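You operate a simulated robot arm through the tools that you are given. There is no shell and no other tool. Be economical: measure what you need, move in short steps, check, and stop when the job is done.

You are at the controls of a simulated two-armed robot. One attempt, no reset.

## Task
Pick up the carton from the cross belt with one hand, pass it to the other hand and put it on the top of the infeed rollers. Set down upright: carton.

Only the result counts: the job must be done as asked and must still hold three seconds after the hand-in. Knocking over, shifting, dropping, spilling or breaking anything else fails it.

## Robot
Two 7-joint arms with two-finger parallel grippers on one trunk, on a base that drives. Base frame: it is fixed to the floor where the robot stands at the start and does not move with it; the origin is under the middle of the robot, x ahead of it, y to its left, z up; the surface under the hand at the start is at about z = 0.85. Readings come in m, degrees, newtons and seconds.
The left shoulder is at the start at [0.06, 0.189, 1.178], the right one opposite. With the tool pointing down near the work surface each hand reaches from about 0.1 to 0.66 m from the robot's upright axis, wherever it stands, measured 20 degrees to its own side. Places, roughly: top of the infeed rollers [1.9, -1.4, 0.6]. Payload 3.43 kg a hand.
The tool frame of a hand sits at the grasp point between the pads (the TCP): z along the fingers, y along the line on which they close. The tips reach 0.03 m beyond it. The gripper opens to 0.094 m. The fingers are 0.028 m wide and 0.01 m thick; the gripper's body (0.05 by 0.096 m) begins 0.055 m behind the TCP.
Orientation is that of the tool frame in the base frame, as a unit quaternion [x, y, z, w]. With the fingers straight down and closing along the base's y, the tool's x points along the base's -x, its y along +y and its z along -z.

## Interface
- The arms move only by the tool play_rows. It takes "left_increments", "right_increments" or both (then of equal length, played together; a hand with none holds still); each is a list of rows, each a list of 6 numbers: the shift along the tool's x, y, z in units of 250 mm (1.0 is 250 mm), then the turn, a rotation vector about the tool's x, y, z in units of 45 degrees (1.0 is 45 degrees). In form: [[tx, ty, tz, rx, ry, rz], ...]. A call has 1 to 10 rows; each row is the pose to reach, as a shift and turn from the pose commanded when the call began, along the tool's axes at that moment. "left_jaw" and "right_jaw" are, for a hand that has rows, the opening, from 0 (shut) to 1 (fully open), set as the call begins (left out, the last holds). A call with a number of a shift or a turn outside -1 to 1 is refused whole. Each row takes 0.2 s and may step no farther than 0.05 m and 8.6 degrees from the row before; otherwise, or with a gripper value out of range, the whole call is refused. A pose out of reach is approached as far as the arm can. The call stops where the force on the tool passes 40 N (or 10 N more than at its start, if that is more) or the arm is blocked; 0.2 s more then pass. Each finger travels about 0.153 m/s and halts on what it meets, pressing with about 35 N; the grip force reading is that of the motor and also rises with nothing between the fingers. The clock runs only during rows and for 0.2 s after the last one: add rows that repeat a pose to give the fingers time. The reply holds the time, the measured pose of the TCP, the force on the tool along the base axes, the opening and the grip force, in the units named above and with some noise, with the torque about the TCP (base axes, N m) and any sound that the robot's microphone picked up.
- Cameras (640 x 400 px; columns grow to the right, rows downward): "scene" is now at [0.0143, 0.0227, 1.7261]; the picture's right is [0.29, -0.96, 0.00], its down [-0.73, -0.22, -0.65] and it looks along [0.62, 0.19, -0.76] (base axes); focal length 271 px, centre (320, 200). "left" rides on the left gripper at [0.076, -0.014, -0.103] in its tool frame; the picture's right is [0.18, 0.98, 0.00], its down [-0.75, 0.14, -0.64] and it looks along [-0.63, 0.12, 0.77] (tool axes); focal length 243 px, centre (320, 200). "right" rides on the right gripper at [0.076, 0.014, -0.102] in its tool frame; the picture's right is [-0.18, 0.98, 0.00], its down [-0.75, -0.14, -0.64] and it looks along [-0.63, -0.12, 0.77] (tool axes); focal length 243 px, centre (320, 200). There is no depth. A picture from a camera that has moved, and an enlarged one, comes with that camera's place and axes in the base frame and with its lens.
- camera(camera): a new picture of that camera. It takes no simulated time.
- move_column(by): slides the trunk up (or, below 0, down) by that many m; the arms and the scene camera ride with it, the base frame stays. It gives what a move gives, with no picture.
- base_move(legs): drives the robot by 1 to 6 legs, each [ahead, left, turn to the left] in m, m and degrees, along the robot's own axes; the way and the turn of a leg run together, so that a leg with both is an arc; at most 1.5 m and 180 degrees a leg. The arms and the cameras ride along, it lands a little off, and it stops where it bumps. It gives what a move gives.
- pan_tilt(pan, tilt): turns the head with the scene camera to pan (to the left, within 86 degrees either way) and tilt (down, from -29 to 69), counted from straight ahead of the robot. It gives what a move gives.
- inspect(camera, box): a new picture of the part [left, top, right, bottom] of that camera's present view, enlarged. It takes no simulated time.
- job_done(): hands the job in; it is judged then, once.

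Go step by step. Nothing tells you exact positions but the pictures and the camera data: compare them with the known pose of the tool, close in by small moves and look again before you grip or let go. The budget is 120 turns and 108 pictures, counting those below and the enlarged ones. Unless the task says otherwise, let go and move clear before handing in, and close with one line.

The tools are called after "Emit:" as name(argument=value, ...) on one line, values as JSON. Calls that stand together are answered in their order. play_rows: Moves the arms, as the interface text tells. Its arguments: {"type":"object","properties":{"left_increments":{"type":"array"},"left_jaw":{"type":"number"},"right_increments":{"type":"array"},"right_jaw":{"type":"number"}},"required":[]} The other tools are called the same way: move_column (by) slides the trunk up or down; base_move (legs) drives the base; pan_tilt (pan, tilt) turns the head that bears the scene camera; camera (camera) takes a picture; inspect (camera, box) takes an enlarged picture of a part of a camera's view; job_done () hands the job in.

At the start:

```text
clock: 0.0
left_ee_pos: [0.3772, 0.4439, 1.1454]
left_tcp_rot: [0.0, 1.0, 0.0, 0.001]
left_wrist_force: [-0.2, -0.3, -0.2]
left_torque: [-0.01, 0.0, 0.04]
left_width: 0.0941
left_grip_force: 0.1
right_ee_pos: [0.3493, 0.0124, 1.0614]
right_tcp_rot: [0.0, 1.0, 0.0, 0.0]
right_wrist_force: [-0.5, 0.2, 0.4]
right_torque: [-0.02, 0.0, -0.02]
right_width: 0.094
right_grip_force: 0.1
trunk travel left (down, up): [-0.85, 0.14]
robot x, y, heading: [-0.0011, 0.0019, 0.0]
head pan, tilt: [17.1, 49.7]
```

scene: 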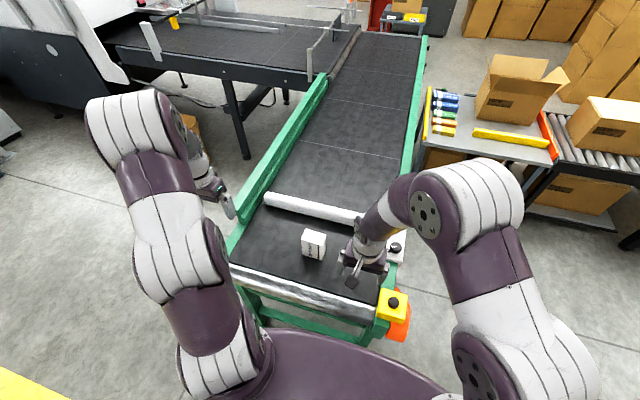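
right: 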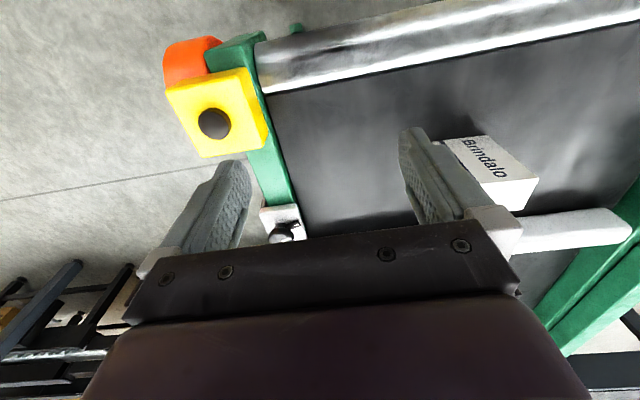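
left: 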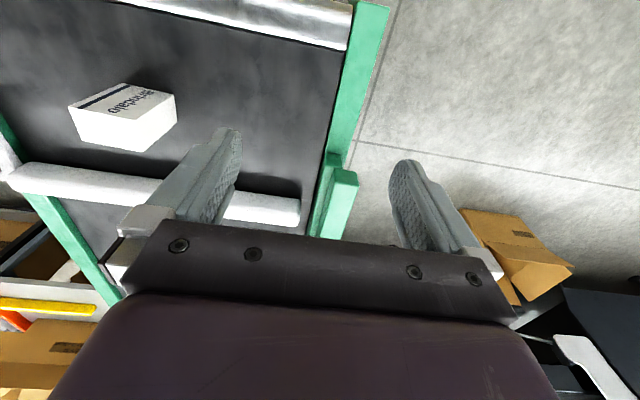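

The carton is the small white "Brindalo" box on the belt, at roughly (0.50, 0.20, 0.88). I'll take closer pictures of it and of the rollers.

Emit:
inspect(camera="scene", box=[240, 180, 400, 280])

Emit:
inspect(camera="left", box=[40, 50, 240, 175])

Emit:
inspect(camera="scene", box=[400, 0, 640, 240])

```text
4.00 times, centred on (320, 230) of scene
camera zoom: at [0.0143, 0.0227, 1.7261], right [0.29, -0.96, 0.0], down [-0.73, -0.22, -0.65], along [0.62, 0.19, -0.76], focal length 1083 px, centre (320, 80)
```

zoom: 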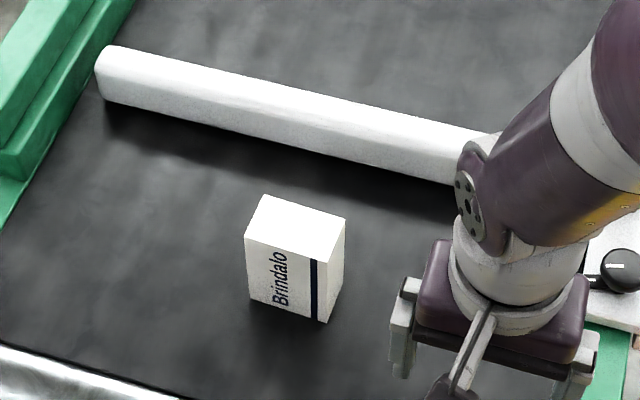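

```text
3.20 times, centred on (140, 112) of left
camera zoom: at [0.3011, 0.4302, 1.2473], right [-0.18, 0.98, 0.0], down [0.75, 0.14, 0.64], along [0.63, 0.12, -0.77], focal length 776 px, centre (896, 480)
```

zoom: 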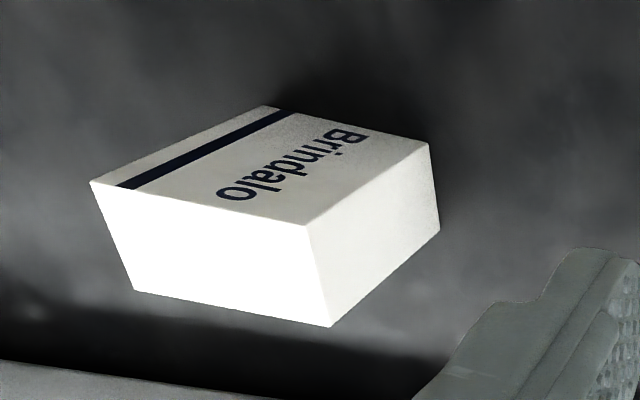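

```text
1.67 times, centred on (520, 120) of scene
camera zoom: at [0.0143, 0.0227, 1.7261], right [0.29, -0.96, 0.0], down [-0.73, -0.22, -0.65], along [0.62, 0.19, -0.76], focal length 451 px, centre (-13, 333)
```

zoom: 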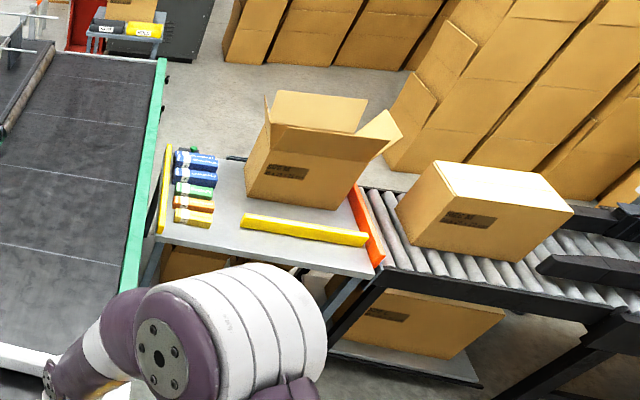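

The carton stands about 0.045 × 0.075 × 0.103 m, centred near (0.478, 0.191), with its top at about z = 0.953 and a yaw of about -3°. The left hand will pick it from above, closing along x, and the right hand will take its lower part from the side. First I rotate both hands and bring the left one over.

Emit:
play_rows(left_increments=[[-0.03, -0.08, 0.02, 0, 0, 0.167], [-0.07, -0.17, 0.05, 0, 0, 0.333], [-0.1, -0.25, 0.08, 0, 0, 0.5], [-0.13, -0.33, 0.11, 0, 0, 0.667], [-0.17, -0.42, 0.14, 0, 0, 0.833], [-0.2, -0.5, 0.16, 0, 0, 1.0]], right_increments=[[0.03, -0.11, 0, 0, 0, 0.167], [0.07, -0.21, 0, 0, 0, 0.333], [0.1, -0.32, 0, 0, 0, 0.5], [0.13, -0.43, 0, 0, 0, 0.667], [0.17, -0.53, 0, 0, 0, 0.833], [0.2, -0.64, 0, 0, 0, 1.0]])

```text
clock: 1.4
left_ee_pos: [0.4256, 0.317, 1.1064]
left_tcp_rot: [0.384, 0.923, 0.001, 0.001]
left_wrist_force: [-0.3, -0.9, 0.1]
left_torque: [0.0, 0.02, -0.05]
left_width: 0.0939
left_grip_force: 0.1
right_ee_pos: [0.2985, -0.1491, 1.0616]
right_tcp_rot: [0.382, 0.924, 0.0, 0.0]
right_wrist_force: [1.1, -0.5, -0.7]
right_torque: [0.0, 0.02, 0.01]
right_width: 0.094
right_grip_force: 0.1
trunk travel left (down, up): [-0.85, 0.14]
robot x, y, heading: [0.0039, -0.0018, 0.0]
head pan, tilt: [17.1, 49.7]
```

Both hands turned the right way. Next I finish the roll and bring the left hand above the carton.

Emit:
play_rows(left_increments=[[-0.084, -0.035, 0.03, 0, 0, 0.167], [-0.168, -0.07, 0.06, 0, 0, 0.333], [-0.252, -0.104, 0.09, 0, 0, 0.5], [-0.336, -0.139, 0.12, 0, 0, 0.667], [-0.42, -0.173, 0.15, 0, 0, 0.833], [-0.505, -0.208, 0.185, 0, 0, 1.0]], right_increments=[[0, 0, 0, 0, 0, 0.167], [0, 0, 0, 0, 0, 0.333], [0, 0, 0, 0, 0, 0.5], [0, 0, 0, 0, 0, 0.667], [0, 0, 0, 0, 0, 0.833], [0, 0, 0, 0, 0, 1.0]])

Emit:
camera(camera="left")

Emit:
camera(camera="scene")

```text
clock: 2.8
left_ee_pos: [0.4812, 0.1921, 1.0587]
left_tcp_rot: [0.708, 0.706, 0.001, 0.0]
left_wrist_force: [-0.2, 0.0, -0.7]
left_torque: [0.02, 0.01, -0.01]
left_width: 0.0939
left_grip_force: 0.2
right_ee_pos: [0.3008, -0.1493, 1.0618]
right_tcp_rot: [0.708, 0.706, 0.0, 0.0]
right_wrist_force: [0.5, 0.3, -0.3]
right_torque: [0.0, 0.03, -0.01]
right_width: 0.094
right_grip_force: 0.1
trunk travel left (down, up): [-0.85, 0.14]
robot x, y, heading: [-0.0004, -0.0039, -0.0]
head pan, tilt: [17.1, 49.7]
```

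```text
101 pictures are left
camera left: at [0.4677, 0.2695, 1.1611], right [0.98, 0.18, 0.0], down [0.14, -0.75, 0.64], along [0.12, -0.63, -0.77], focal length 243 px, centre (320, 200)
```

left: 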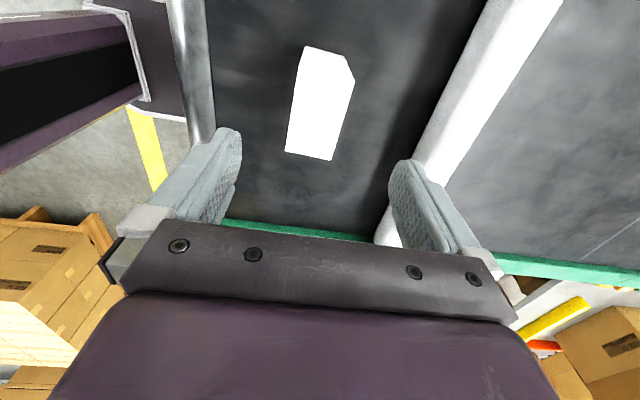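

```text
100 pictures are left
camera scene: at [0.0151, 0.0221, 1.7261], right [0.29, -0.96, 0.0], down [-0.73, -0.22, -0.65], along [0.62, 0.19, -0.76], focal length 271 px, centre (320, 200)
```

scene: 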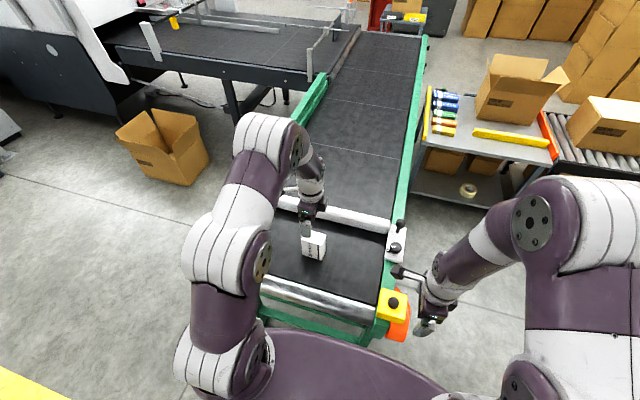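

Emit:
inspect(camera="left", box=[240, 20, 400, 180])

```text
2.50 times, centred on (320, 100) of left
camera zoom: at [0.4677, 0.2695, 1.1611], right [0.98, 0.18, 0.0], down [0.14, -0.75, 0.64], along [0.12, -0.63, -0.77], focal length 606 px, centre (320, 450)
```

zoom: 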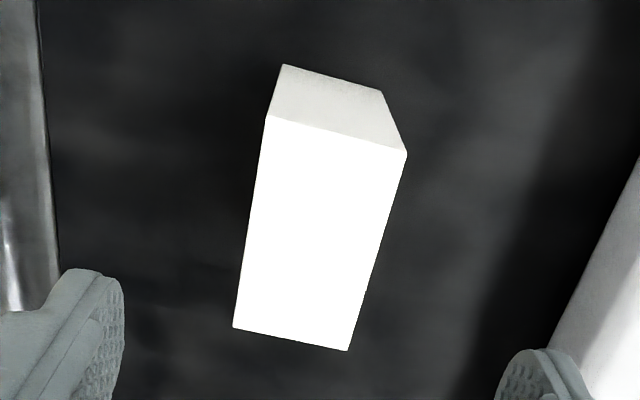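

The carton's top is centred at about (0.480, 0.189) with a yaw of -3°. I'll lower the left hand over it and then close.

Emit:
play_rows(left_increments=[[-0.014, -0.004, 0.08, 0, 0, 0.067], [-0.014, -0.004, 0.16, 0, 0, 0.067], [-0.014, -0.004, 0.24, 0, 0, 0.067], [-0.014, -0.004, 0.31, 0, 0, 0.067], [-0.014, -0.004, 0.37, 0, 0, 0.067], [-0.014, -0.004, 0.42, 0, 0, 0.067], [-0.014, -0.004, 0.455, 0, 0, 0.067]], left_jaw=1)

Emit:
camera(camera="left")

Emit:
inspect(camera="scene", box=[240, 180, 400, 280])

```text
clock: 4.4
left_ee_pos: [0.4791, 0.1902, 0.9449]
left_tcp_rot: [0.725, 0.689, 0.001, 0.0]
left_wrist_force: [-0.8, 0.0, -0.2]
left_torque: [-0.03, -0.03, 0.0]
left_width: 0.0941
left_grip_force: 0.1
right_ee_pos: [0.2994, -0.1474, 1.0618]
right_tcp_rot: [0.707, 0.707, 0.0, 0.0]
right_wrist_force: [-0.4, -0.1, 0.8]
right_torque: [0.0, -0.02, 0.01]
right_width: 0.094
right_grip_force: 0.0
trunk travel left (down, up): [-0.85, 0.14]
robot x, y, heading: [0.0006, 0.0032, -0.2]
head pan, tilt: [17.1, 49.7]
```

```text
98 pictures are left
camera left: at [0.4694, 0.2669, 1.0476], right [0.99, 0.13, 0.0], down [0.1, -0.76, 0.64], along [0.09, -0.64, -0.77], focal length 243 px, centre (320, 200)
```

left: 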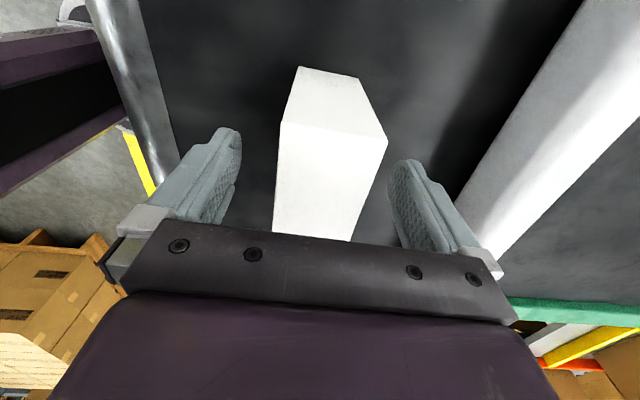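

```text
4.00 times, centred on (320, 230) of scene
camera zoom: at [0.0148, 0.0225, 1.7261], right [0.29, -0.96, 0.0], down [-0.73, -0.22, -0.65], along [0.62, 0.19, -0.76], focal length 1083 px, centre (320, 80)
```

zoom: 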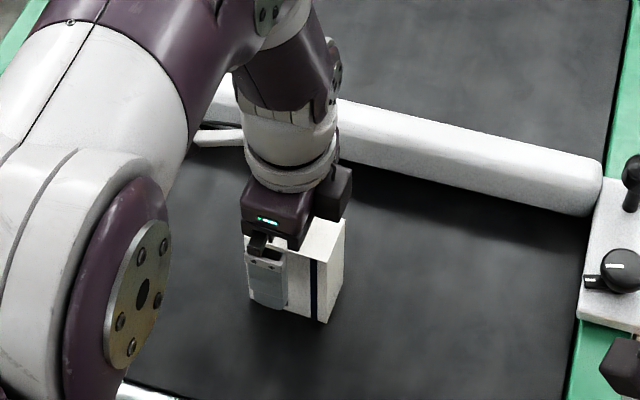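

The fingers straddle the carton evenly, so I close the left gripper.

Emit:
play_rows(left_increments=[[0, 0, 0, 0, 0, 0], [0, 0, 0, 0, 0, 0], [0, 0, 0, 0, 0, 0], [0, 0, 0, 0, 0, 0]], left_jaw=0)

```text
clock: 5.4
left_ee_pos: [0.4794, 0.1901, 0.945]
left_tcp_rot: [0.725, 0.689, 0.002, -0.001]
left_wrist_force: [0.0, 0.0, 0.6]
left_torque: [-0.01, 0.0, 0.06]
left_width: 0.0481
left_grip_force: 34.9
right_ee_pos: [0.3, -0.1469, 1.0606]
right_tcp_rot: [0.707, 0.707, -0.001, 0.0]
right_wrist_force: [-0.9, 0.5, -1.1]
right_torque: [0.02, 0.0, 0.02]
right_width: 0.0939
right_grip_force: 0.1
trunk travel left (down, up): [-0.85, 0.14]
robot x, y, heading: [-0.0019, 0.0024, 0.2]
head pan, tilt: [17.1, 49.7]
```

It gripped at 0.048 m. I'll lift the carton while tilting the right hand towards pointing left.

Emit:
play_rows(left_increments=[[0, 0, -0.08, 0, 0, 0], [0, 0, -0.2, 0, 0, 0], [0, 0, -0.34, 0, 0, 0], [0, 0, -0.48, 0, 0, 0], [0, 0, -0.6, 0, 0, 0], [0, 0, -0.68, 0, 0, 0]], right_increments=[[0, 0, 0, 0, 0.12, 0], [0, 0, 0, 0, 0.24, 0], [0, 0, 0, 0, 0.36, 0], [0, 0, 0, 0, 0.48, 0], [0, 0, 0, 0, 0.6, 0], [0, 0, 0, 0, 0.72, 0]])

Emit:
camera(camera="scene")

```text
clock: 6.8
left_ee_pos: [0.4766, 0.1901, 1.115]
left_tcp_rot: [0.726, 0.688, 0.0, 0.0]
left_wrist_force: [-0.3, 0.6, -0.3]
left_torque: [0.01, 0.0, -0.01]
left_width: 0.0484
left_grip_force: 35.7
right_ee_pos: [0.2983, -0.1471, 1.0619]
right_tcp_rot: [0.679, 0.679, 0.198, -0.198]
right_wrist_force: [0.2, 0.3, 0.1]
right_torque: [-0.02, 0.01, -0.03]
right_width: 0.0942
right_grip_force: 0.1
trunk travel left (down, up): [-0.85, 0.14]
robot x, y, heading: [-0.0008, 0.001, 0.1]
head pan, tilt: [17.1, 49.7]
```

```text
96 pictures are left
camera scene: at [0.0146, 0.0218, 1.7261], right [0.29, -0.96, 0.0], down [-0.73, -0.22, -0.65], along [0.62, 0.19, -0.76], focal length 271 px, centre (320, 200)
```

scene: 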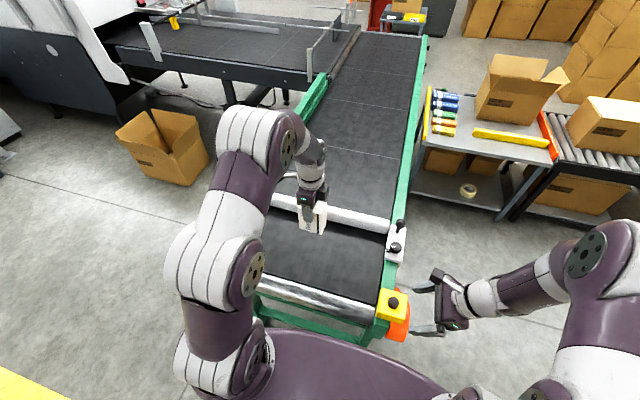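

The carton is held well clear of the belt. Next the right hand tilts to 25° below horizontal and moves to a spot short of the carton, on its right side.

Emit:
play_rows(right_increments=[[0.1, 0.09, 0.035, 0, 0.09, 0], [0.2, 0.18, 0.07, 0, 0.18, 0], [0.3, 0.27, 0.105, 0, 0.27, 0], [0.4, 0.36, 0.14, 0, 0.36, 0], [0.5, 0.45, 0.175, 0, 0.45, 0], [0.6, 0.54, 0.21, 0, 0.54, 0], [0.7, 0.63, 0.247, 0, 0.64, 0], [0.805, 0.72, 0.284, 0, 0.73, 0]], right_jaw=1)

Emit:
camera(camera="right")

Emit:
camera(camera="scene")

```text
clock: 8.6
left_ee_pos: [0.477, 0.1911, 1.1156]
left_tcp_rot: [0.726, 0.688, 0.0, 0.001]
left_wrist_force: [-0.6, -0.3, -0.7]
left_torque: [0.0, -0.03, -0.04]
left_width: 0.0483
left_grip_force: 34.9
right_ee_pos: [0.44, 0.059, 1.1077]
right_tcp_rot: [0.634, 0.608, 0.341, -0.335]
right_wrist_force: [-1.6, -0.2, -0.2]
right_torque: [-0.02, -0.02, -0.01]
right_width: 0.0937
right_grip_force: 0.0
right hand out of reach, approached as far as the arm can: row 6, 7, 8
trunk travel left (down, up): [-0.85, 0.14]
robot x, y, heading: [0.0027, 0.0016, -0.1]
head pan, tilt: [17.1, 49.7]
```

```text
95 pictures are left
camera right: at [0.4548, 0.0135, 1.2274], right [0.98, -0.14, -0.16], down [-0.18, -0.94, -0.28], along [-0.12, 0.31, -0.94], focal length 243 px, centre (320, 200)
```

right: 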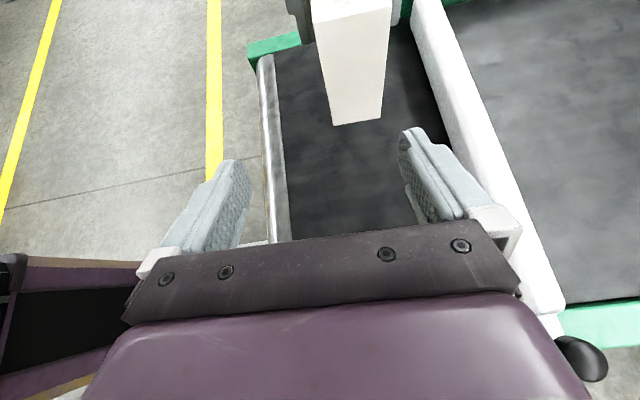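

```text
94 pictures are left
camera scene: at [0.0143, 0.0245, 1.726], right [0.29, -0.96, 0.0], down [-0.73, -0.23, -0.65], along [0.62, 0.19, -0.76], focal length 271 px, centre (320, 200)
```

scene: 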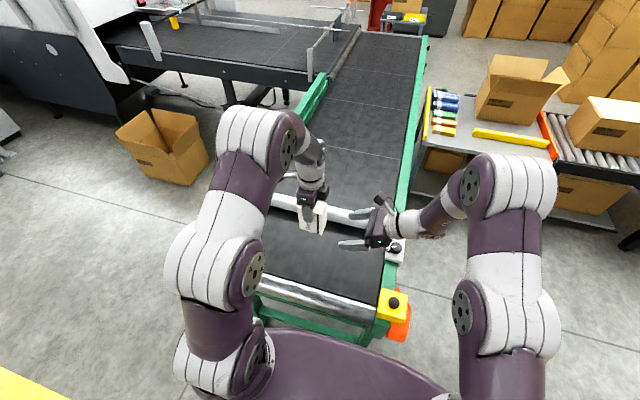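

The right hand cannot reach that far forward, so I back it off and bring the carton nearer to the robot, to about (0.37, 0.16).

Emit:
play_rows(right_increments=[[-0.005, -0.05, -0.165, 0, 0, 0], [-0.01, -0.15, -0.165, 0, 0, 0], [-0.02, -0.25, -0.165, 0, 0, 0], [-0.033, -0.35, -0.165, 0, 0, 0], [-0.033, -0.432, -0.165, 0, 0, 0], [-0.033, -0.432, -0.165, 0, 0, 0], [-0.033, -0.432, -0.165, 0, 0, 0]], left_increments=[[0, 0, 0, 0, 0, 0], [0, 0, 0, 0, 0, 0], [-0.02, -0.08, 0, 0, 0, 0], [-0.05, -0.18, 0, 0, 0, 0], [-0.09, -0.28, 0, 0, 0, 0], [-0.12, -0.36, 0, 0, 0, 0], [-0.146, -0.42, 0, 0, 0, 0]])

Emit:
camera(camera="right")

Emit:
camera(camera="scene")

```text
clock: 10.2
left_ee_pos: [0.3697, 0.1577, 1.116]
left_tcp_rot: [0.726, 0.687, 0.001, 0.0]
left_wrist_force: [-0.4, 0.1, -0.6]
left_torque: [-0.01, 0.01, 0.02]
left_width: 0.0482
left_grip_force: 34.8
right_ee_pos: [0.3399, 0.0153, 1.1008]
right_tcp_rot: [0.637, 0.611, 0.34, -0.324]
right_wrist_force: [-0.1, 0.5, 0.6]
right_torque: [0.02, -0.02, 0.03]
right_width: 0.0941
right_grip_force: 0.0
right hand out of reach, approached as far as the arm can: row 1, 2, 3, 4, 5, 6, 7
trunk travel left (down, up): [-0.85, 0.14]
robot x, y, heading: [0.0053, -0.0001, -0.2]
head pan, tilt: [17.1, 49.7]
```

```text
93 pictures are left
camera right: at [0.3515, -0.0282, 1.2224], right [0.98, -0.15, -0.15], down [-0.18, -0.95, -0.27], along [-0.1, 0.29, -0.95], focal length 243 px, centre (320, 200)
```

right: 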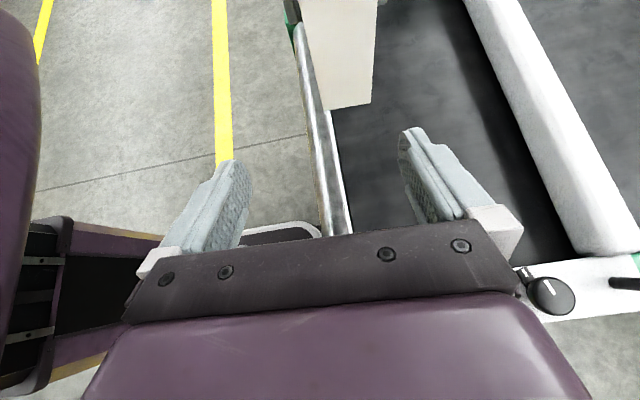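

```text
92 pictures are left
camera scene: at [0.0151, 0.0225, 1.726], right [0.29, -0.96, 0.0], down [-0.73, -0.22, -0.65], along [0.62, 0.19, -0.76], focal length 271 px, centre (320, 200)
```

scene: 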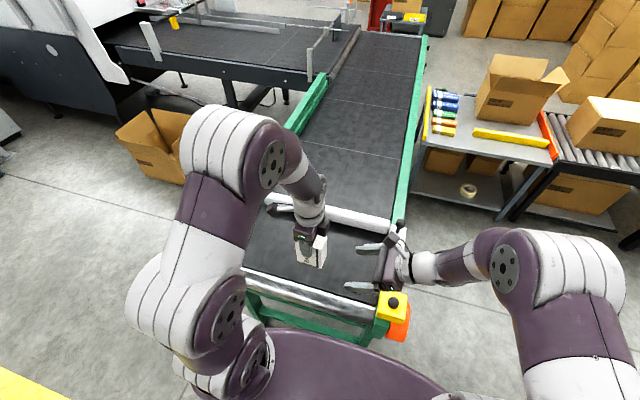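

The wrist limit leaves the right hand at 34° below horizontal with a yaw of about -2.5°. That matches the carton and is usable, so I line up on the approach axis first.

Emit:
play_rows(right_increments=[[0.07, 0.05, 0.016, 0, 0, 0], [0.147, 0.104, 0.032, 0, 0, 0], [0.147, 0.104, 0.032, 0, 0, 0]])

Emit:
camera(camera="right")

```text
clock: 11.0
left_ee_pos: [0.3683, 0.1588, 1.1166]
left_tcp_rot: [0.725, 0.689, 0.001, 0.0]
left_wrist_force: [-0.5, -0.2, 0.3]
left_torque: [0.0, 0.02, -0.01]
left_width: 0.048
left_grip_force: 34.9
right_ee_pos: [0.3631, 0.0417, 1.1287]
right_tcp_rot: [0.633, 0.609, 0.342, -0.334]
right_wrist_force: [-0.5, 0.0, 0.6]
right_torque: [-0.01, -0.03, -0.01]
right_width: 0.0939
right_grip_force: 0.1
right hand out of reach, approached as far as the arm can: row 1
trunk travel left (down, up): [-0.85, 0.14]
robot x, y, heading: [0.0012, 0.0018, -0.2]
head pan, tilt: [17.1, 49.7]
```

```text
91 pictures are left
camera right: at [0.3777, -0.004, 1.2491], right [0.98, -0.14, -0.16], down [-0.18, -0.94, -0.29], along [-0.11, 0.31, -0.94], focal length 243 px, centre (320, 200)
```

right: 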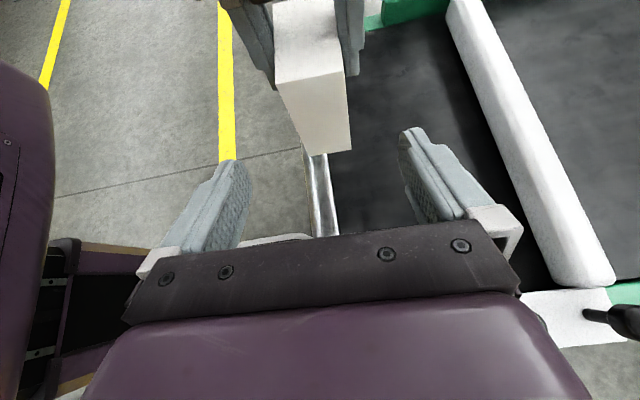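

The carton is centred between the right fingers' lines. I'll advance along the tool axis in two stages.

Emit:
play_rows(right_increments=[[-0.003, 0.002, 0.1, 0, 0, 0], [-0.008, 0.004, 0.2, 0, 0, 0], [-0.011, 0.006, 0.28, 0, 0, 0]])

Emit:
camera(camera="right")

```text
clock: 11.8
left_ee_pos: [0.3698, 0.1591, 1.1163]
left_tcp_rot: [0.726, 0.688, 0.0, 0.001]
left_wrist_force: [-0.8, 0.8, 0.2]
left_torque: [0.0, -0.01, -0.03]
left_width: 0.048
left_grip_force: 35.0
right_ee_pos: [0.3693, 0.0998, 1.089]
right_tcp_rot: [0.633, 0.608, 0.343, -0.335]
right_wrist_force: [-0.1, 0.7, -0.1]
right_torque: [-0.01, -0.02, 0.03]
right_width: 0.0941
right_grip_force: 0.0
trunk travel left (down, up): [-0.85, 0.14]
robot x, y, heading: [0.0021, 0.0033, 0.1]
head pan, tilt: [17.1, 49.7]
```

```text
90 pictures are left
camera right: at [0.3837, 0.0535, 1.2088], right [0.98, -0.14, -0.16], down [-0.18, -0.94, -0.28], along [-0.11, 0.31, -0.94], focal length 243 px, centre (320, 200)
```

right: 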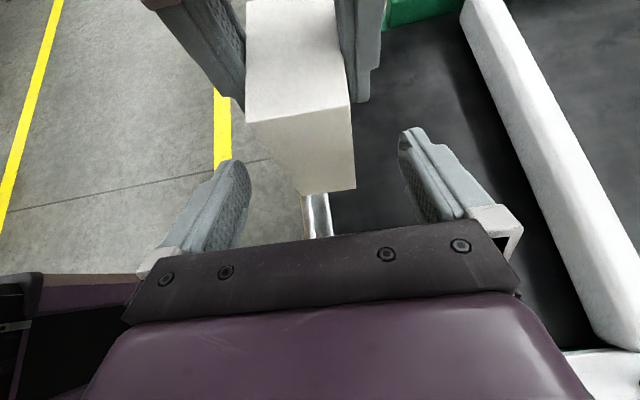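

Still centred and clear, so I advance the last 5 cm.

Emit:
play_rows(right_increments=[[-0.003, 0, 0.07, 0, 0, 0], [-0.006, 0, 0.14, 0, 0, 0], [-0.01, 0, 0.2, 0, 0, 0], [-0.01, 0, 0.2, 0, 0, 0]])

Emit:
camera(camera="right")

Emit:
inspect(camera="scene", box=[240, 180, 400, 280])

Emit:
camera(camera="left")

```text
clock: 12.8
left_ee_pos: [0.3694, 0.1588, 1.1158]
left_tcp_rot: [0.726, 0.688, 0.001, 0.0]
left_wrist_force: [-0.1, 0.4, 0.2]
left_torque: [0.02, -0.03, -0.01]
left_width: 0.0479
left_grip_force: 35.1
right_ee_pos: [0.3686, 0.1395, 1.0616]
right_tcp_rot: [0.633, 0.608, 0.342, -0.335]
right_wrist_force: [0.2, 0.1, 0.2]
right_torque: [0.03, -0.01, -0.01]
right_width: 0.0942
right_grip_force: 0.1
trunk travel left (down, up): [-0.85, 0.14]
robot x, y, heading: [-0.001, 0.0047, 0.1]
head pan, tilt: [17.1, 49.7]
```

```text
89 pictures are left
camera right: at [0.383, 0.0935, 1.1793], right [0.98, -0.14, -0.16], down [-0.18, -0.94, -0.28], along [-0.11, 0.31, -0.94], focal length 243 px, centre (320, 200)
```

right: 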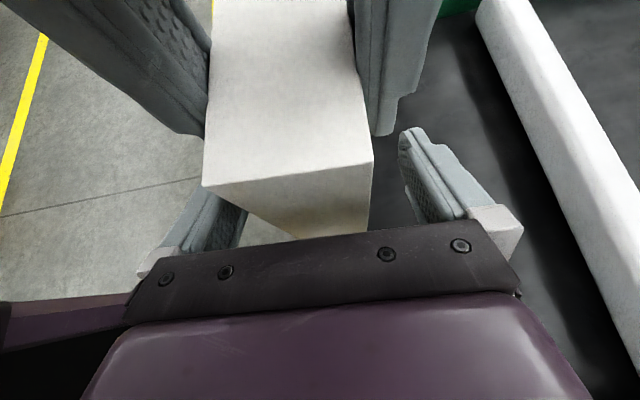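

```text
4.00 times, centred on (320, 230) of scene
camera zoom: at [0.0142, 0.0224, 1.7261], right [0.29, -0.96, 0.0], down [-0.73, -0.22, -0.65], along [0.62, 0.19, -0.76], focal length 1083 px, centre (320, 80)
```

zoom: 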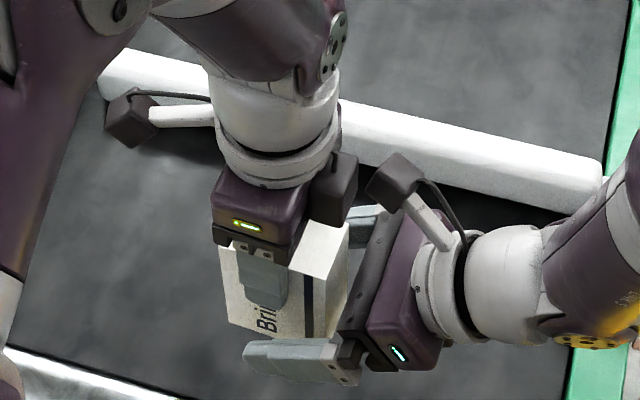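

```text
87 pictures are left
camera left: at [0.36, 0.2354, 1.218], right [0.99, 0.13, 0.0], down [0.1, -0.76, 0.64], along [0.09, -0.64, -0.77], focal length 243 px, centre (320, 200)
```

left: 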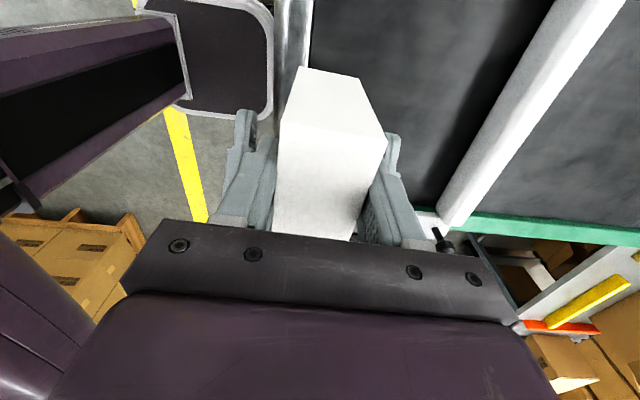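

The right fingers straddle the lower carton, clear of the left fingers. I close the right gripper.

Emit:
play_rows(right_increments=[[0, 0, 0, 0, 0, 0], [0, 0, 0, 0, 0, 0], [0, 0, 0, 0, 0, 0], [0, 0, 0, 0, 0, 0]], right_jaw=0)

Emit:
inspect(camera="scene", box=[240, 180, 400, 280])

```text
clock: 13.8
left_ee_pos: [0.3705, 0.1588, 1.1163]
left_tcp_rot: [0.725, 0.689, 0.002, 0.0]
left_wrist_force: [1.7, -1.1, 0.8]
left_torque: [-0.04, 0.1, 0.18]
left_width: 0.0484
left_grip_force: 35.1
right_ee_pos: [0.3703, 0.1403, 1.059]
right_tcp_rot: [0.632, 0.609, 0.342, -0.335]
right_wrist_force: [-1.8, 0.9, -0.7]
right_torque: [-0.09, -0.16, -0.12]
right_width: 0.0482
right_grip_force: 35.0
trunk travel left (down, up): [-0.85, 0.14]
robot x, y, heading: [-0.0003, -0.0028, 0.1]
head pan, tilt: [17.1, 49.7]
```

```text
4.00 times, centred on (320, 230) of scene
camera zoom: at [0.0143, 0.0226, 1.7261], right [0.29, -0.96, 0.0], down [-0.73, -0.22, -0.65], along [0.62, 0.19, -0.76], focal length 1083 px, centre (320, 80)
```

zoom: 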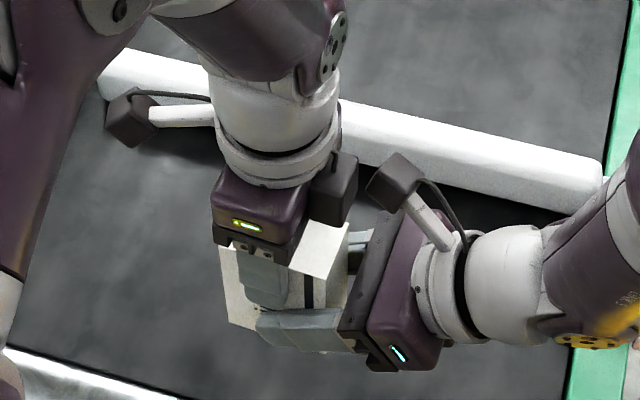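

Both hands grip with little force between them. Now I open the left hand, then lift it clear.

Emit:
play_rows(left_increments=[[0, 0, 0, 0, 0, 0], [0, 0, 0, 0, 0, 0], [0, 0, 0, 0, 0, 0], [0, 0, -0.08, 0, 0, 0], [0, 0, -0.2, 0, 0, 0], [0.1, 0, -0.35, 0, 0, 0], [0.2, 0, -0.5, 0, 0, 0]], left_jaw=1)

Emit:
camera(camera="right")

Emit:
camera(camera="scene")

```text
clock: 15.4
left_ee_pos: [0.3724, 0.2078, 1.2426]
left_tcp_rot: [0.725, 0.688, 0.0, 0.001]
left_wrist_force: [-0.1, 0.2, 0.4]
left_torque: [0.0, -0.04, 0.0]
left_width: 0.0939
left_grip_force: 0.0
right_ee_pos: [0.37, 0.1396, 1.0603]
right_tcp_rot: [0.633, 0.608, 0.343, -0.334]
right_wrist_force: [-0.8, -0.3, 0.1]
right_torque: [-0.03, -0.01, 0.04]
right_width: 0.0485
right_grip_force: 35.3
trunk travel left (down, up): [-0.85, 0.14]
robot x, y, heading: [-0.0014, -0.0017, -0.2]
head pan, tilt: [17.1, 49.7]
```

```text
85 pictures are left
camera right: at [0.3825, 0.0939, 1.1796], right [0.98, -0.14, -0.16], down [-0.18, -0.94, -0.28], along [-0.11, 0.31, -0.95], focal length 243 px, centre (320, 200)
```

right: 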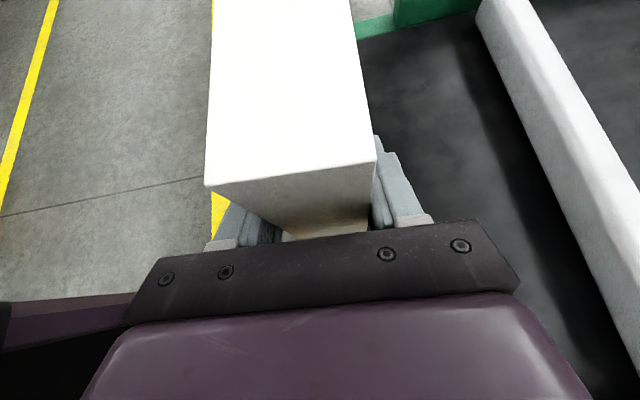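

```text
84 pictures are left
camera scene: at [0.0134, 0.0233, 1.726], right [0.29, -0.96, 0.0], down [-0.73, -0.22, -0.65], along [0.62, 0.19, -0.76], focal length 271 px, centre (320, 200)
```

scene: 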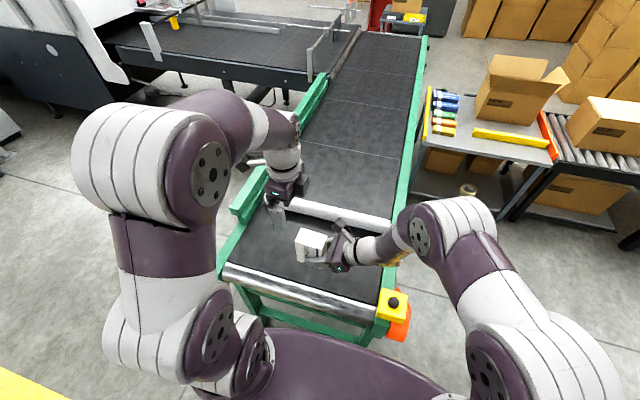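

The carton is in the right hand. I'll pan the head to survey the infeed rollers and the path to them.

Emit:
pan_tilt(pan=-40, tilt=28)

Emit:
camera(camera="scene")

Emit:
inspect(camera="scene", box=[240, 100, 480, 250])

```text
clock: 16.7
left_ee_pos: [0.3726, 0.2071, 1.2423]
left_tcp_rot: [0.725, 0.688, 0.001, 0.0]
left_wrist_force: [-0.4, 0.4, -0.5]
left_torque: [0.02, 0.0, 0.01]
left_width: 0.0942
left_grip_force: 0.0
right_ee_pos: [0.3693, 0.1389, 1.061]
right_tcp_rot: [0.632, 0.608, 0.343, -0.335]
right_wrist_force: [0.4, 0.7, -0.3]
right_torque: [0.02, 0.0, -0.02]
right_width: 0.0483
right_grip_force: 35.4
trunk travel left (down, up): [-0.85, 0.14]
robot x, y, heading: [0.0036, 0.0019, 0.0]
head pan, tilt: [-40.0, 28.0]
```

```text
83 pictures are left
camera scene: at [0.0104, -0.0588, 1.7583], right [-0.64, -0.77, 0.0], down [-0.36, 0.3, -0.88], along [0.68, -0.57, -0.47], focal length 271 px, centre (320, 200)
```

scene: 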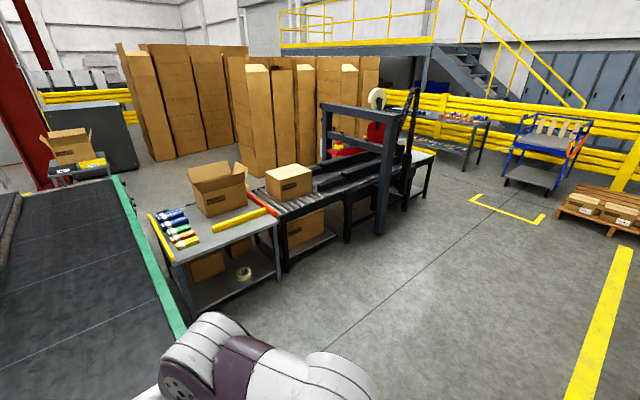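

```text
2.67 times, centred on (360, 175) of scene
camera zoom: at [0.0104, -0.0588, 1.7583], right [-0.64, -0.77, 0.0], down [-0.36, 0.3, -0.88], along [0.68, -0.57, -0.47], focal length 722 px, centre (213, 267)
```

zoom: 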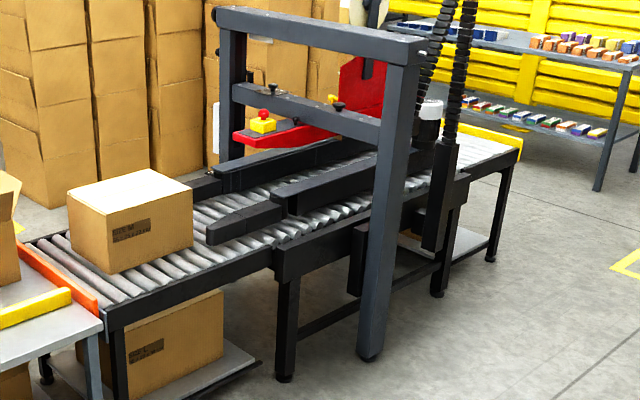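

The infeed rollers carry a brown box, and there is a free strip about 0.2 m wide in front of it, near (1.77, -1.22). I tuck the left arm, back away from the belt and drive across the open floor.

Emit:
play_rows(left_increments=[[0.06, -0.07, -0.06, 0, 0, 0], [0.13, -0.14, -0.12, 0, 0, 0], [0.2, -0.22, -0.18, 0, 0, 0], [0.27, -0.3, -0.24, 0, 0, 0], [0.34, -0.38, -0.3, 0, 0, 0], [0.4, -0.45, -0.36, 0, 0, 0], [0.456, -0.5, -0.4, 0, 0, 0]])

Emit:
base_move(legs=[[-0.4, 0, 0], [0, -1.15, 0]])

Emit:
camera(camera="scene")

```text
clock: 18.3
left_ee_pos: [0.2607, 0.3301, 1.2675]
left_tcp_rot: [0.726, 0.687, 0.001, 0.0]
left_wrist_force: [0.6, -1.0, -0.5]
left_torque: [-0.01, 0.0, -0.03]
left_width: 0.0938
left_grip_force: 0.2
left hand out of reach, approached as far as the arm can: row 2, 3, 4, 5, 6, 7
right_ee_pos: [0.3696, 0.1395, 1.0606]
right_tcp_rot: [0.632, 0.609, 0.341, -0.335]
right_wrist_force: [-0.9, -0.1, -0.1]
right_torque: [0.02, 0.01, 0.01]
right_width: 0.0484
right_grip_force: 34.8
trunk travel left (down, up): [-0.85, 0.14]
robot x, y, heading: [-0.001, -0.0005, -0.1]
head pan, tilt: [-40.0, 28.0]
```

```text
clock: 26.1
left_ee_pos: [-0.1339, -0.7939, 1.267]
left_tcp_rot: [0.718, 0.696, 0.0, 0.0]
left_wrist_force: [-0.3, 0.2, -0.7]
left_torque: [0.01, -0.01, 0.0]
left_width: 0.0938
left_grip_force: 0.1
right_ee_pos: [-0.0228, -0.9829, 1.0592]
right_tcp_rot: [0.627, 0.615, 0.339, -0.339]
right_wrist_force: [0.6, 0.1, -0.8]
right_torque: [0.01, 0.01, -0.01]
right_width: 0.0482
right_grip_force: 34.7
trunk travel left (down, up): [-0.85, 0.14]
robot x, y, heading: [-0.3943, -1.128, 1.3]
head pan, tilt: [-40.0, 28.0]
```

```text
81 pictures are left
camera scene: at [-0.3771, -1.1875, 1.7583], right [-0.63, -0.78, 0.0], down [-0.37, 0.29, -0.88], along [0.69, -0.55, -0.47], focal length 271 px, centre (320, 200)
```

scene: 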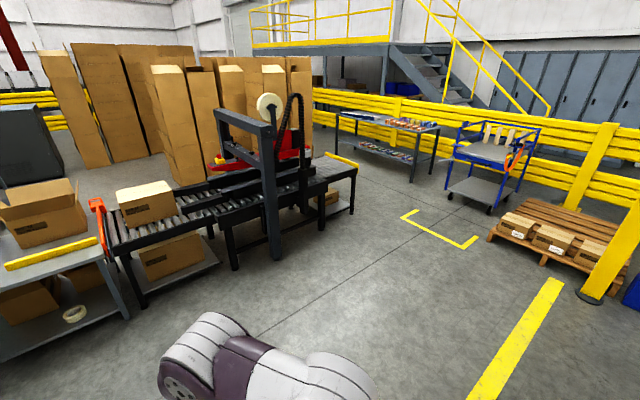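

The way ahead is open floor. I drive forward with a slight right turn and look straight at the rollers.

Emit:
base_move(legs=[[1.15, 0, 0], [0, 0, -12]])

Emit:
pan_tilt(pan=0, tilt=40)

Emit:
camera(camera="scene")

```text
clock: 32.6
left_ee_pos: [1.0565, -0.8464, 1.2682]
left_tcp_rot: [0.792, 0.611, 0.0, 0.001]
left_wrist_force: [-0.7, 0.8, 0.3]
left_torque: [-0.02, 0.0, 0.02]
left_width: 0.0942
left_grip_force: 0.1
right_ee_pos: [1.1265, -1.0546, 1.06]
right_tcp_rot: [0.692, 0.54, 0.375, -0.298]
right_wrist_force: [0.1, 0.6, -1.0]
right_torque: [0.02, 0.0, 0.03]
right_width: 0.0481
right_grip_force: 34.4
trunk travel left (down, up): [-0.85, 0.14]
robot x, y, heading: [0.738, -1.1149, -11.7]
head pan, tilt: [-40.0, 28.0]
```

```text
clock: 33.7
left_ee_pos: [1.057, -0.8469, 1.2675]
left_tcp_rot: [0.792, 0.611, 0.001, 0.0]
left_wrist_force: [-0.3, 0.3, -0.6]
left_torque: [0.05, -0.01, 0.0]
left_width: 0.094
left_grip_force: 0.1
right_ee_pos: [1.125, -1.055, 1.0597]
right_tcp_rot: [0.692, 0.541, 0.373, -0.298]
right_wrist_force: [0.7, -1.3, 0.0]
right_torque: [0.0, 0.04, 0.03]
right_width: 0.048
right_grip_force: 34.7
trunk travel left (down, up): [-0.85, 0.14]
robot x, y, heading: [0.7358, -1.1154, -11.5]
head pan, tilt: [0.0, 40.0]
```

```text
80 pictures are left
camera scene: at [0.7601, -1.1215, 1.7398], right [-0.2, -0.98, 0.0], down [-0.63, 0.13, -0.77], along [0.75, -0.16, -0.64], focal length 271 px, centre (320, 200)
```

scene: 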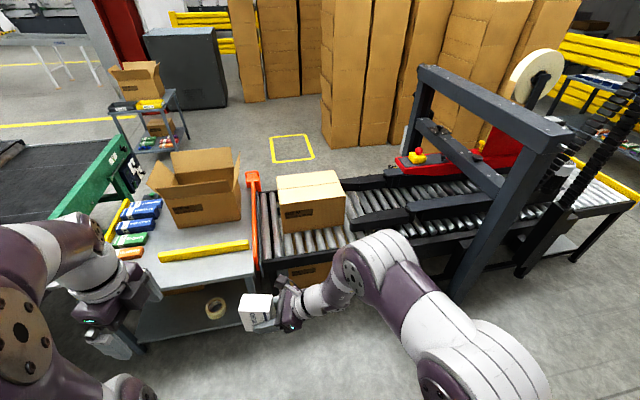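

Emit:
inspect(camera="scene", box=[230, 150, 430, 275])

```text
3.20 times, centred on (330, 212) of scene
camera zoom: at [0.7601, -1.1215, 1.7398], right [-0.2, -0.98, 0.0], down [-0.63, 0.13, -0.77], along [0.75, -0.16, -0.64], focal length 866 px, centre (288, 160)
```

zoom: 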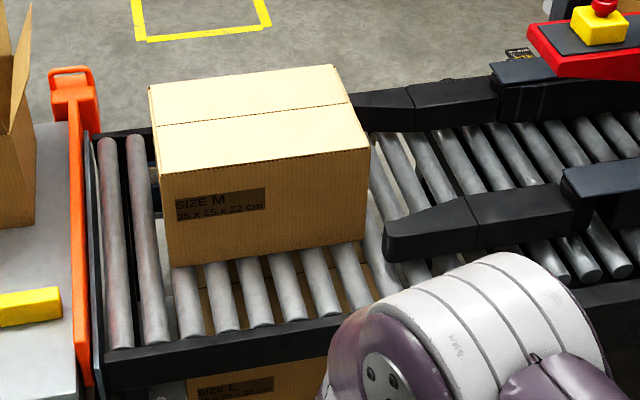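

The rollers run along base x with a pitch of about 0.059 m, and they end at x ≈ 1.685. The brown box occupies x ≥ 1.843, so I aim at (1.765, -1.187), midway between rollers 3 and 4. I retract the left hand more, square up and approach part of the way.

Emit:
play_rows(left_increments=[[0.08, -0.08, 0, 0, 0, 0], [0.16, -0.16, 0, 0, 0, 0], [0.24, -0.24, 0, 0, 0, 0], [0.32, -0.32, 0, 0, 0, 0], [0.4, -0.4, 0, 0, 0, 0]])

Emit:
base_move(legs=[[0, 0, 14.5], [0.4, -0.18, 0]])

Emit:
pan_tilt(pan=0, tilt=50)

Emit:
camera(camera="scene")

```text
clock: 34.9
left_ee_pos: [0.9859, -0.7212, 1.2658]
left_tcp_rot: [0.792, 0.611, 0.001, 0.001]
left_wrist_force: [-0.5, 0.4, 1.0]
left_torque: [0.02, 0.0, -0.01]
left_width: 0.0939
left_grip_force: 0.2
right_ee_pos: [1.1251, -1.054, 1.0601]
right_tcp_rot: [0.692, 0.541, 0.375, -0.298]
right_wrist_force: [0.2, -0.5, 0.2]
right_torque: [0.01, 0.03, 0.03]
right_width: 0.0483
right_grip_force: 34.7
trunk travel left (down, up): [-0.85, 0.14]
robot x, y, heading: [0.7378, -1.1167, -11.7]
head pan, tilt: [0.0, 40.0]
```

```text
clock: 38.5
left_ee_pos: [1.2882, -0.8331, 1.265]
left_tcp_rot: [0.706, 0.708, 0.001, 0.0]
left_wrist_force: [-0.2, -0.3, 0.4]
left_torque: [-0.01, 0.0, -0.01]
left_width: 0.094
left_grip_force: 0.0
right_ee_pos: [1.5077, -1.1199, 1.0606]
right_tcp_rot: [0.615, 0.626, 0.333, -0.345]
right_wrist_force: [0.3, -0.3, 0.0]
right_torque: [0.03, 0.02, 0.0]
right_width: 0.0482
right_grip_force: 35.2
trunk travel left (down, up): [-0.85, 0.14]
robot x, y, heading: [1.1466, -1.2806, 3.4]
head pan, tilt: [0.0, 40.0]
```

```text
clock: 39.2
left_ee_pos: [1.2896, -0.8335, 1.268]
left_tcp_rot: [0.706, 0.708, 0.0, 0.0]
left_wrist_force: [0.3, -0.4, -0.6]
left_torque: [0.03, 0.02, -0.01]
left_width: 0.0941
left_grip_force: 0.0
right_ee_pos: [1.5076, -1.1197, 1.06]
right_tcp_rot: [0.616, 0.625, 0.333, -0.344]
right_wrist_force: [0.6, -0.7, -0.6]
right_torque: [-0.02, -0.01, -0.01]
right_width: 0.0483
right_grip_force: 35.2
trunk travel left (down, up): [-0.85, 0.14]
robot x, y, heading: [1.1441, -1.2803, 3.5]
head pan, tilt: [0.0, 50.0]
```

```text
78 pictures are left
camera scene: at [1.1645, -1.2787, 1.7257], right [0.06, -1.0, 0.0], down [-0.76, -0.04, -0.64], along [0.64, 0.04, -0.77], focal length 271 px, centre (320, 200)
```

scene: 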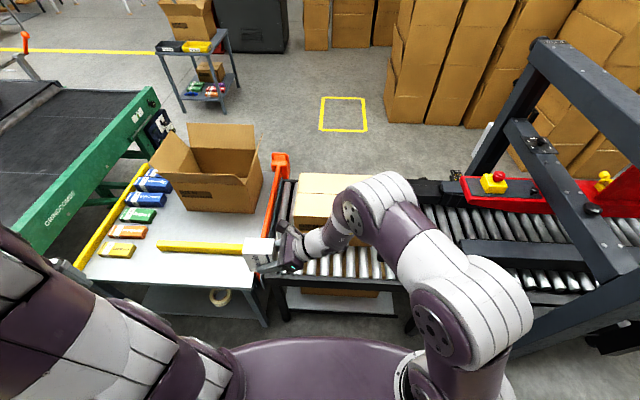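

The arm clears everything so far. I drive the rest of the way to put the carton over the free strip.

Emit:
base_move(legs=[[0.22, -0.097, 0]])

Emit:
camera(camera="scene")

Emit:
camera(camera="right")

```text
clock: 41.0
left_ee_pos: [1.5165, -0.9147, 1.2655]
left_tcp_rot: [0.701, 0.713, 0.001, 0.0]
left_wrist_force: [0.1, -0.5, 0.4]
left_torque: [0.02, -0.02, -0.04]
left_width: 0.094
left_grip_force: 0.1
right_ee_pos: [1.737, -1.1995, 1.0597]
right_tcp_rot: [0.612, 0.63, 0.331, -0.346]
right_wrist_force: [-0.2, 0.4, 0.6]
right_torque: [0.02, 0.02, 0.0]
right_width: 0.0482
right_grip_force: 34.9
trunk travel left (down, up): [-0.85, 0.14]
robot x, y, heading: [1.382, -1.3602, 3.9]
head pan, tilt: [0.0, 50.0]
```

```text
77 pictures are left
camera scene: at [1.3965, -1.3611, 1.7257], right [0.07, -1.0, 0.0], down [-0.76, -0.05, -0.64], along [0.64, 0.04, -0.77], focal length 271 px, centre (320, 200)
```

scene: 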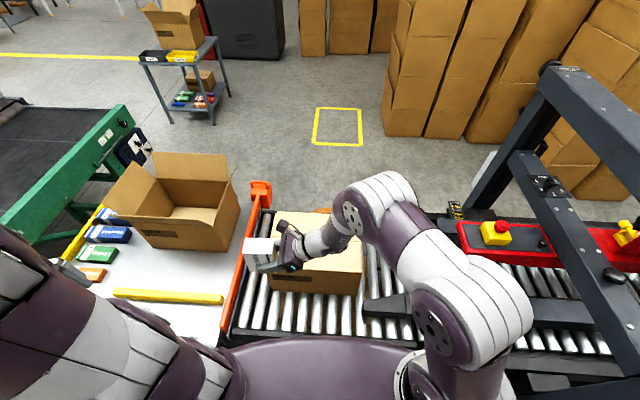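

```text
76 pictures are left
camera right: at [1.7555, -1.2436, 1.1797], right [0.98, -0.07, -0.16], down [-0.11, -0.95, -0.28], along [-0.13, 0.3, -0.95], focal length 243 px, centre (320, 200)
```

right: 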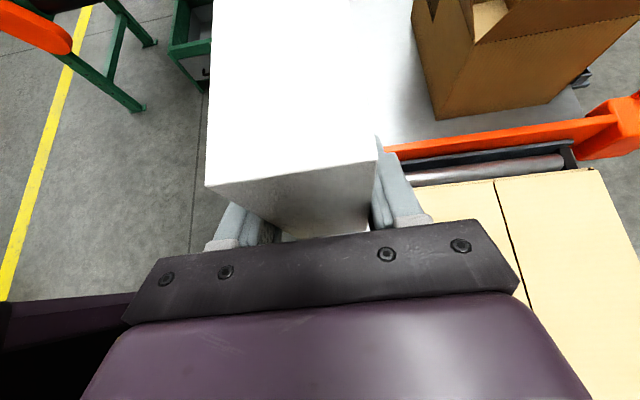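

I inspect the strip from here to refine where the rollers and the box are.

Emit:
inspect(camera="scene", box=[210, 220, 410, 345])

```text
3.20 times, centred on (310, 282) of scene
camera zoom: at [1.3965, -1.3611, 1.7257], right [0.07, -1.0, 0.0], down [-0.76, -0.05, -0.64], along [0.64, 0.04, -0.77], focal length 866 px, centre (352, -64)
```

zoom: 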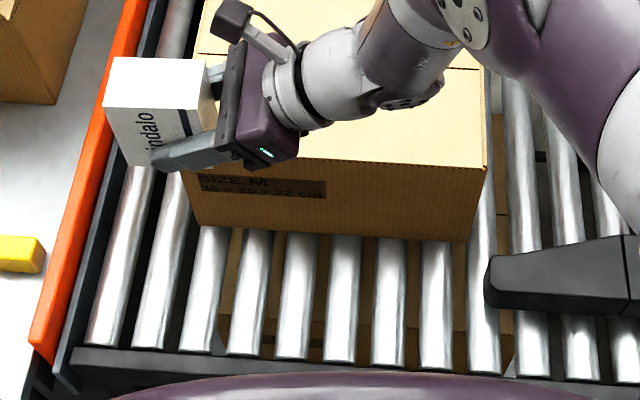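

Refined: rollers 3 and 4 are at y ≈ -1.158 and -1.216, and the box front is at x ≈ 1.82. I lower the trunk in stages.

Emit:
move_column(by=-0.22)

Emit:
camera(camera="scene")

Emit:
camera(camera="left")

```text
clock: 43.3
left_ee_pos: [1.5173, -0.9153, 1.0465]
left_tcp_rot: [0.702, 0.712, 0.001, 0.0]
left_wrist_force: [0.9, -0.4, -0.1]
left_torque: [-0.01, -0.01, 0.0]
left_width: 0.094
left_grip_force: 0.1
right_ee_pos: [1.7381, -1.199, 0.8397]
right_tcp_rot: [0.612, 0.629, 0.331, -0.346]
right_wrist_force: [-0.4, -0.1, -0.5]
right_torque: [-0.04, 0.01, 0.01]
right_width: 0.0483
right_grip_force: 35.0
trunk travel left (down, up): [-0.63, 0.36]
robot x, y, heading: [1.3803, -1.3631, 4.0]
head pan, tilt: [0.0, 50.0]
```

```text
74 pictures are left
camera scene: at [1.3976, -1.3617, 1.5057], right [0.07, -1.0, 0.0], down [-0.76, -0.05, -0.64], along [0.64, 0.04, -0.77], focal length 271 px, centre (320, 200)
```

scene: 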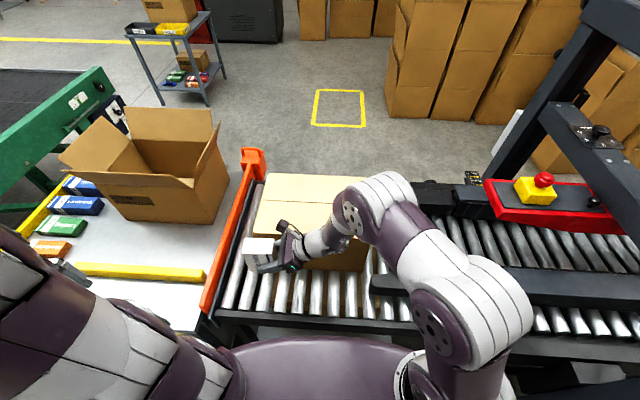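

```text
73 pictures are left
camera left: at [1.5026, -0.8391, 1.1483], right [0.98, 0.2, 0.0], down [0.15, -0.75, 0.64], along [0.13, -0.63, -0.77], focal length 243 px, centre (320, 200)
```

left: 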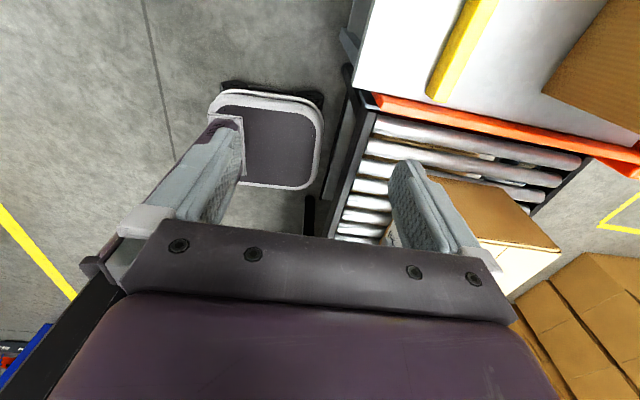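

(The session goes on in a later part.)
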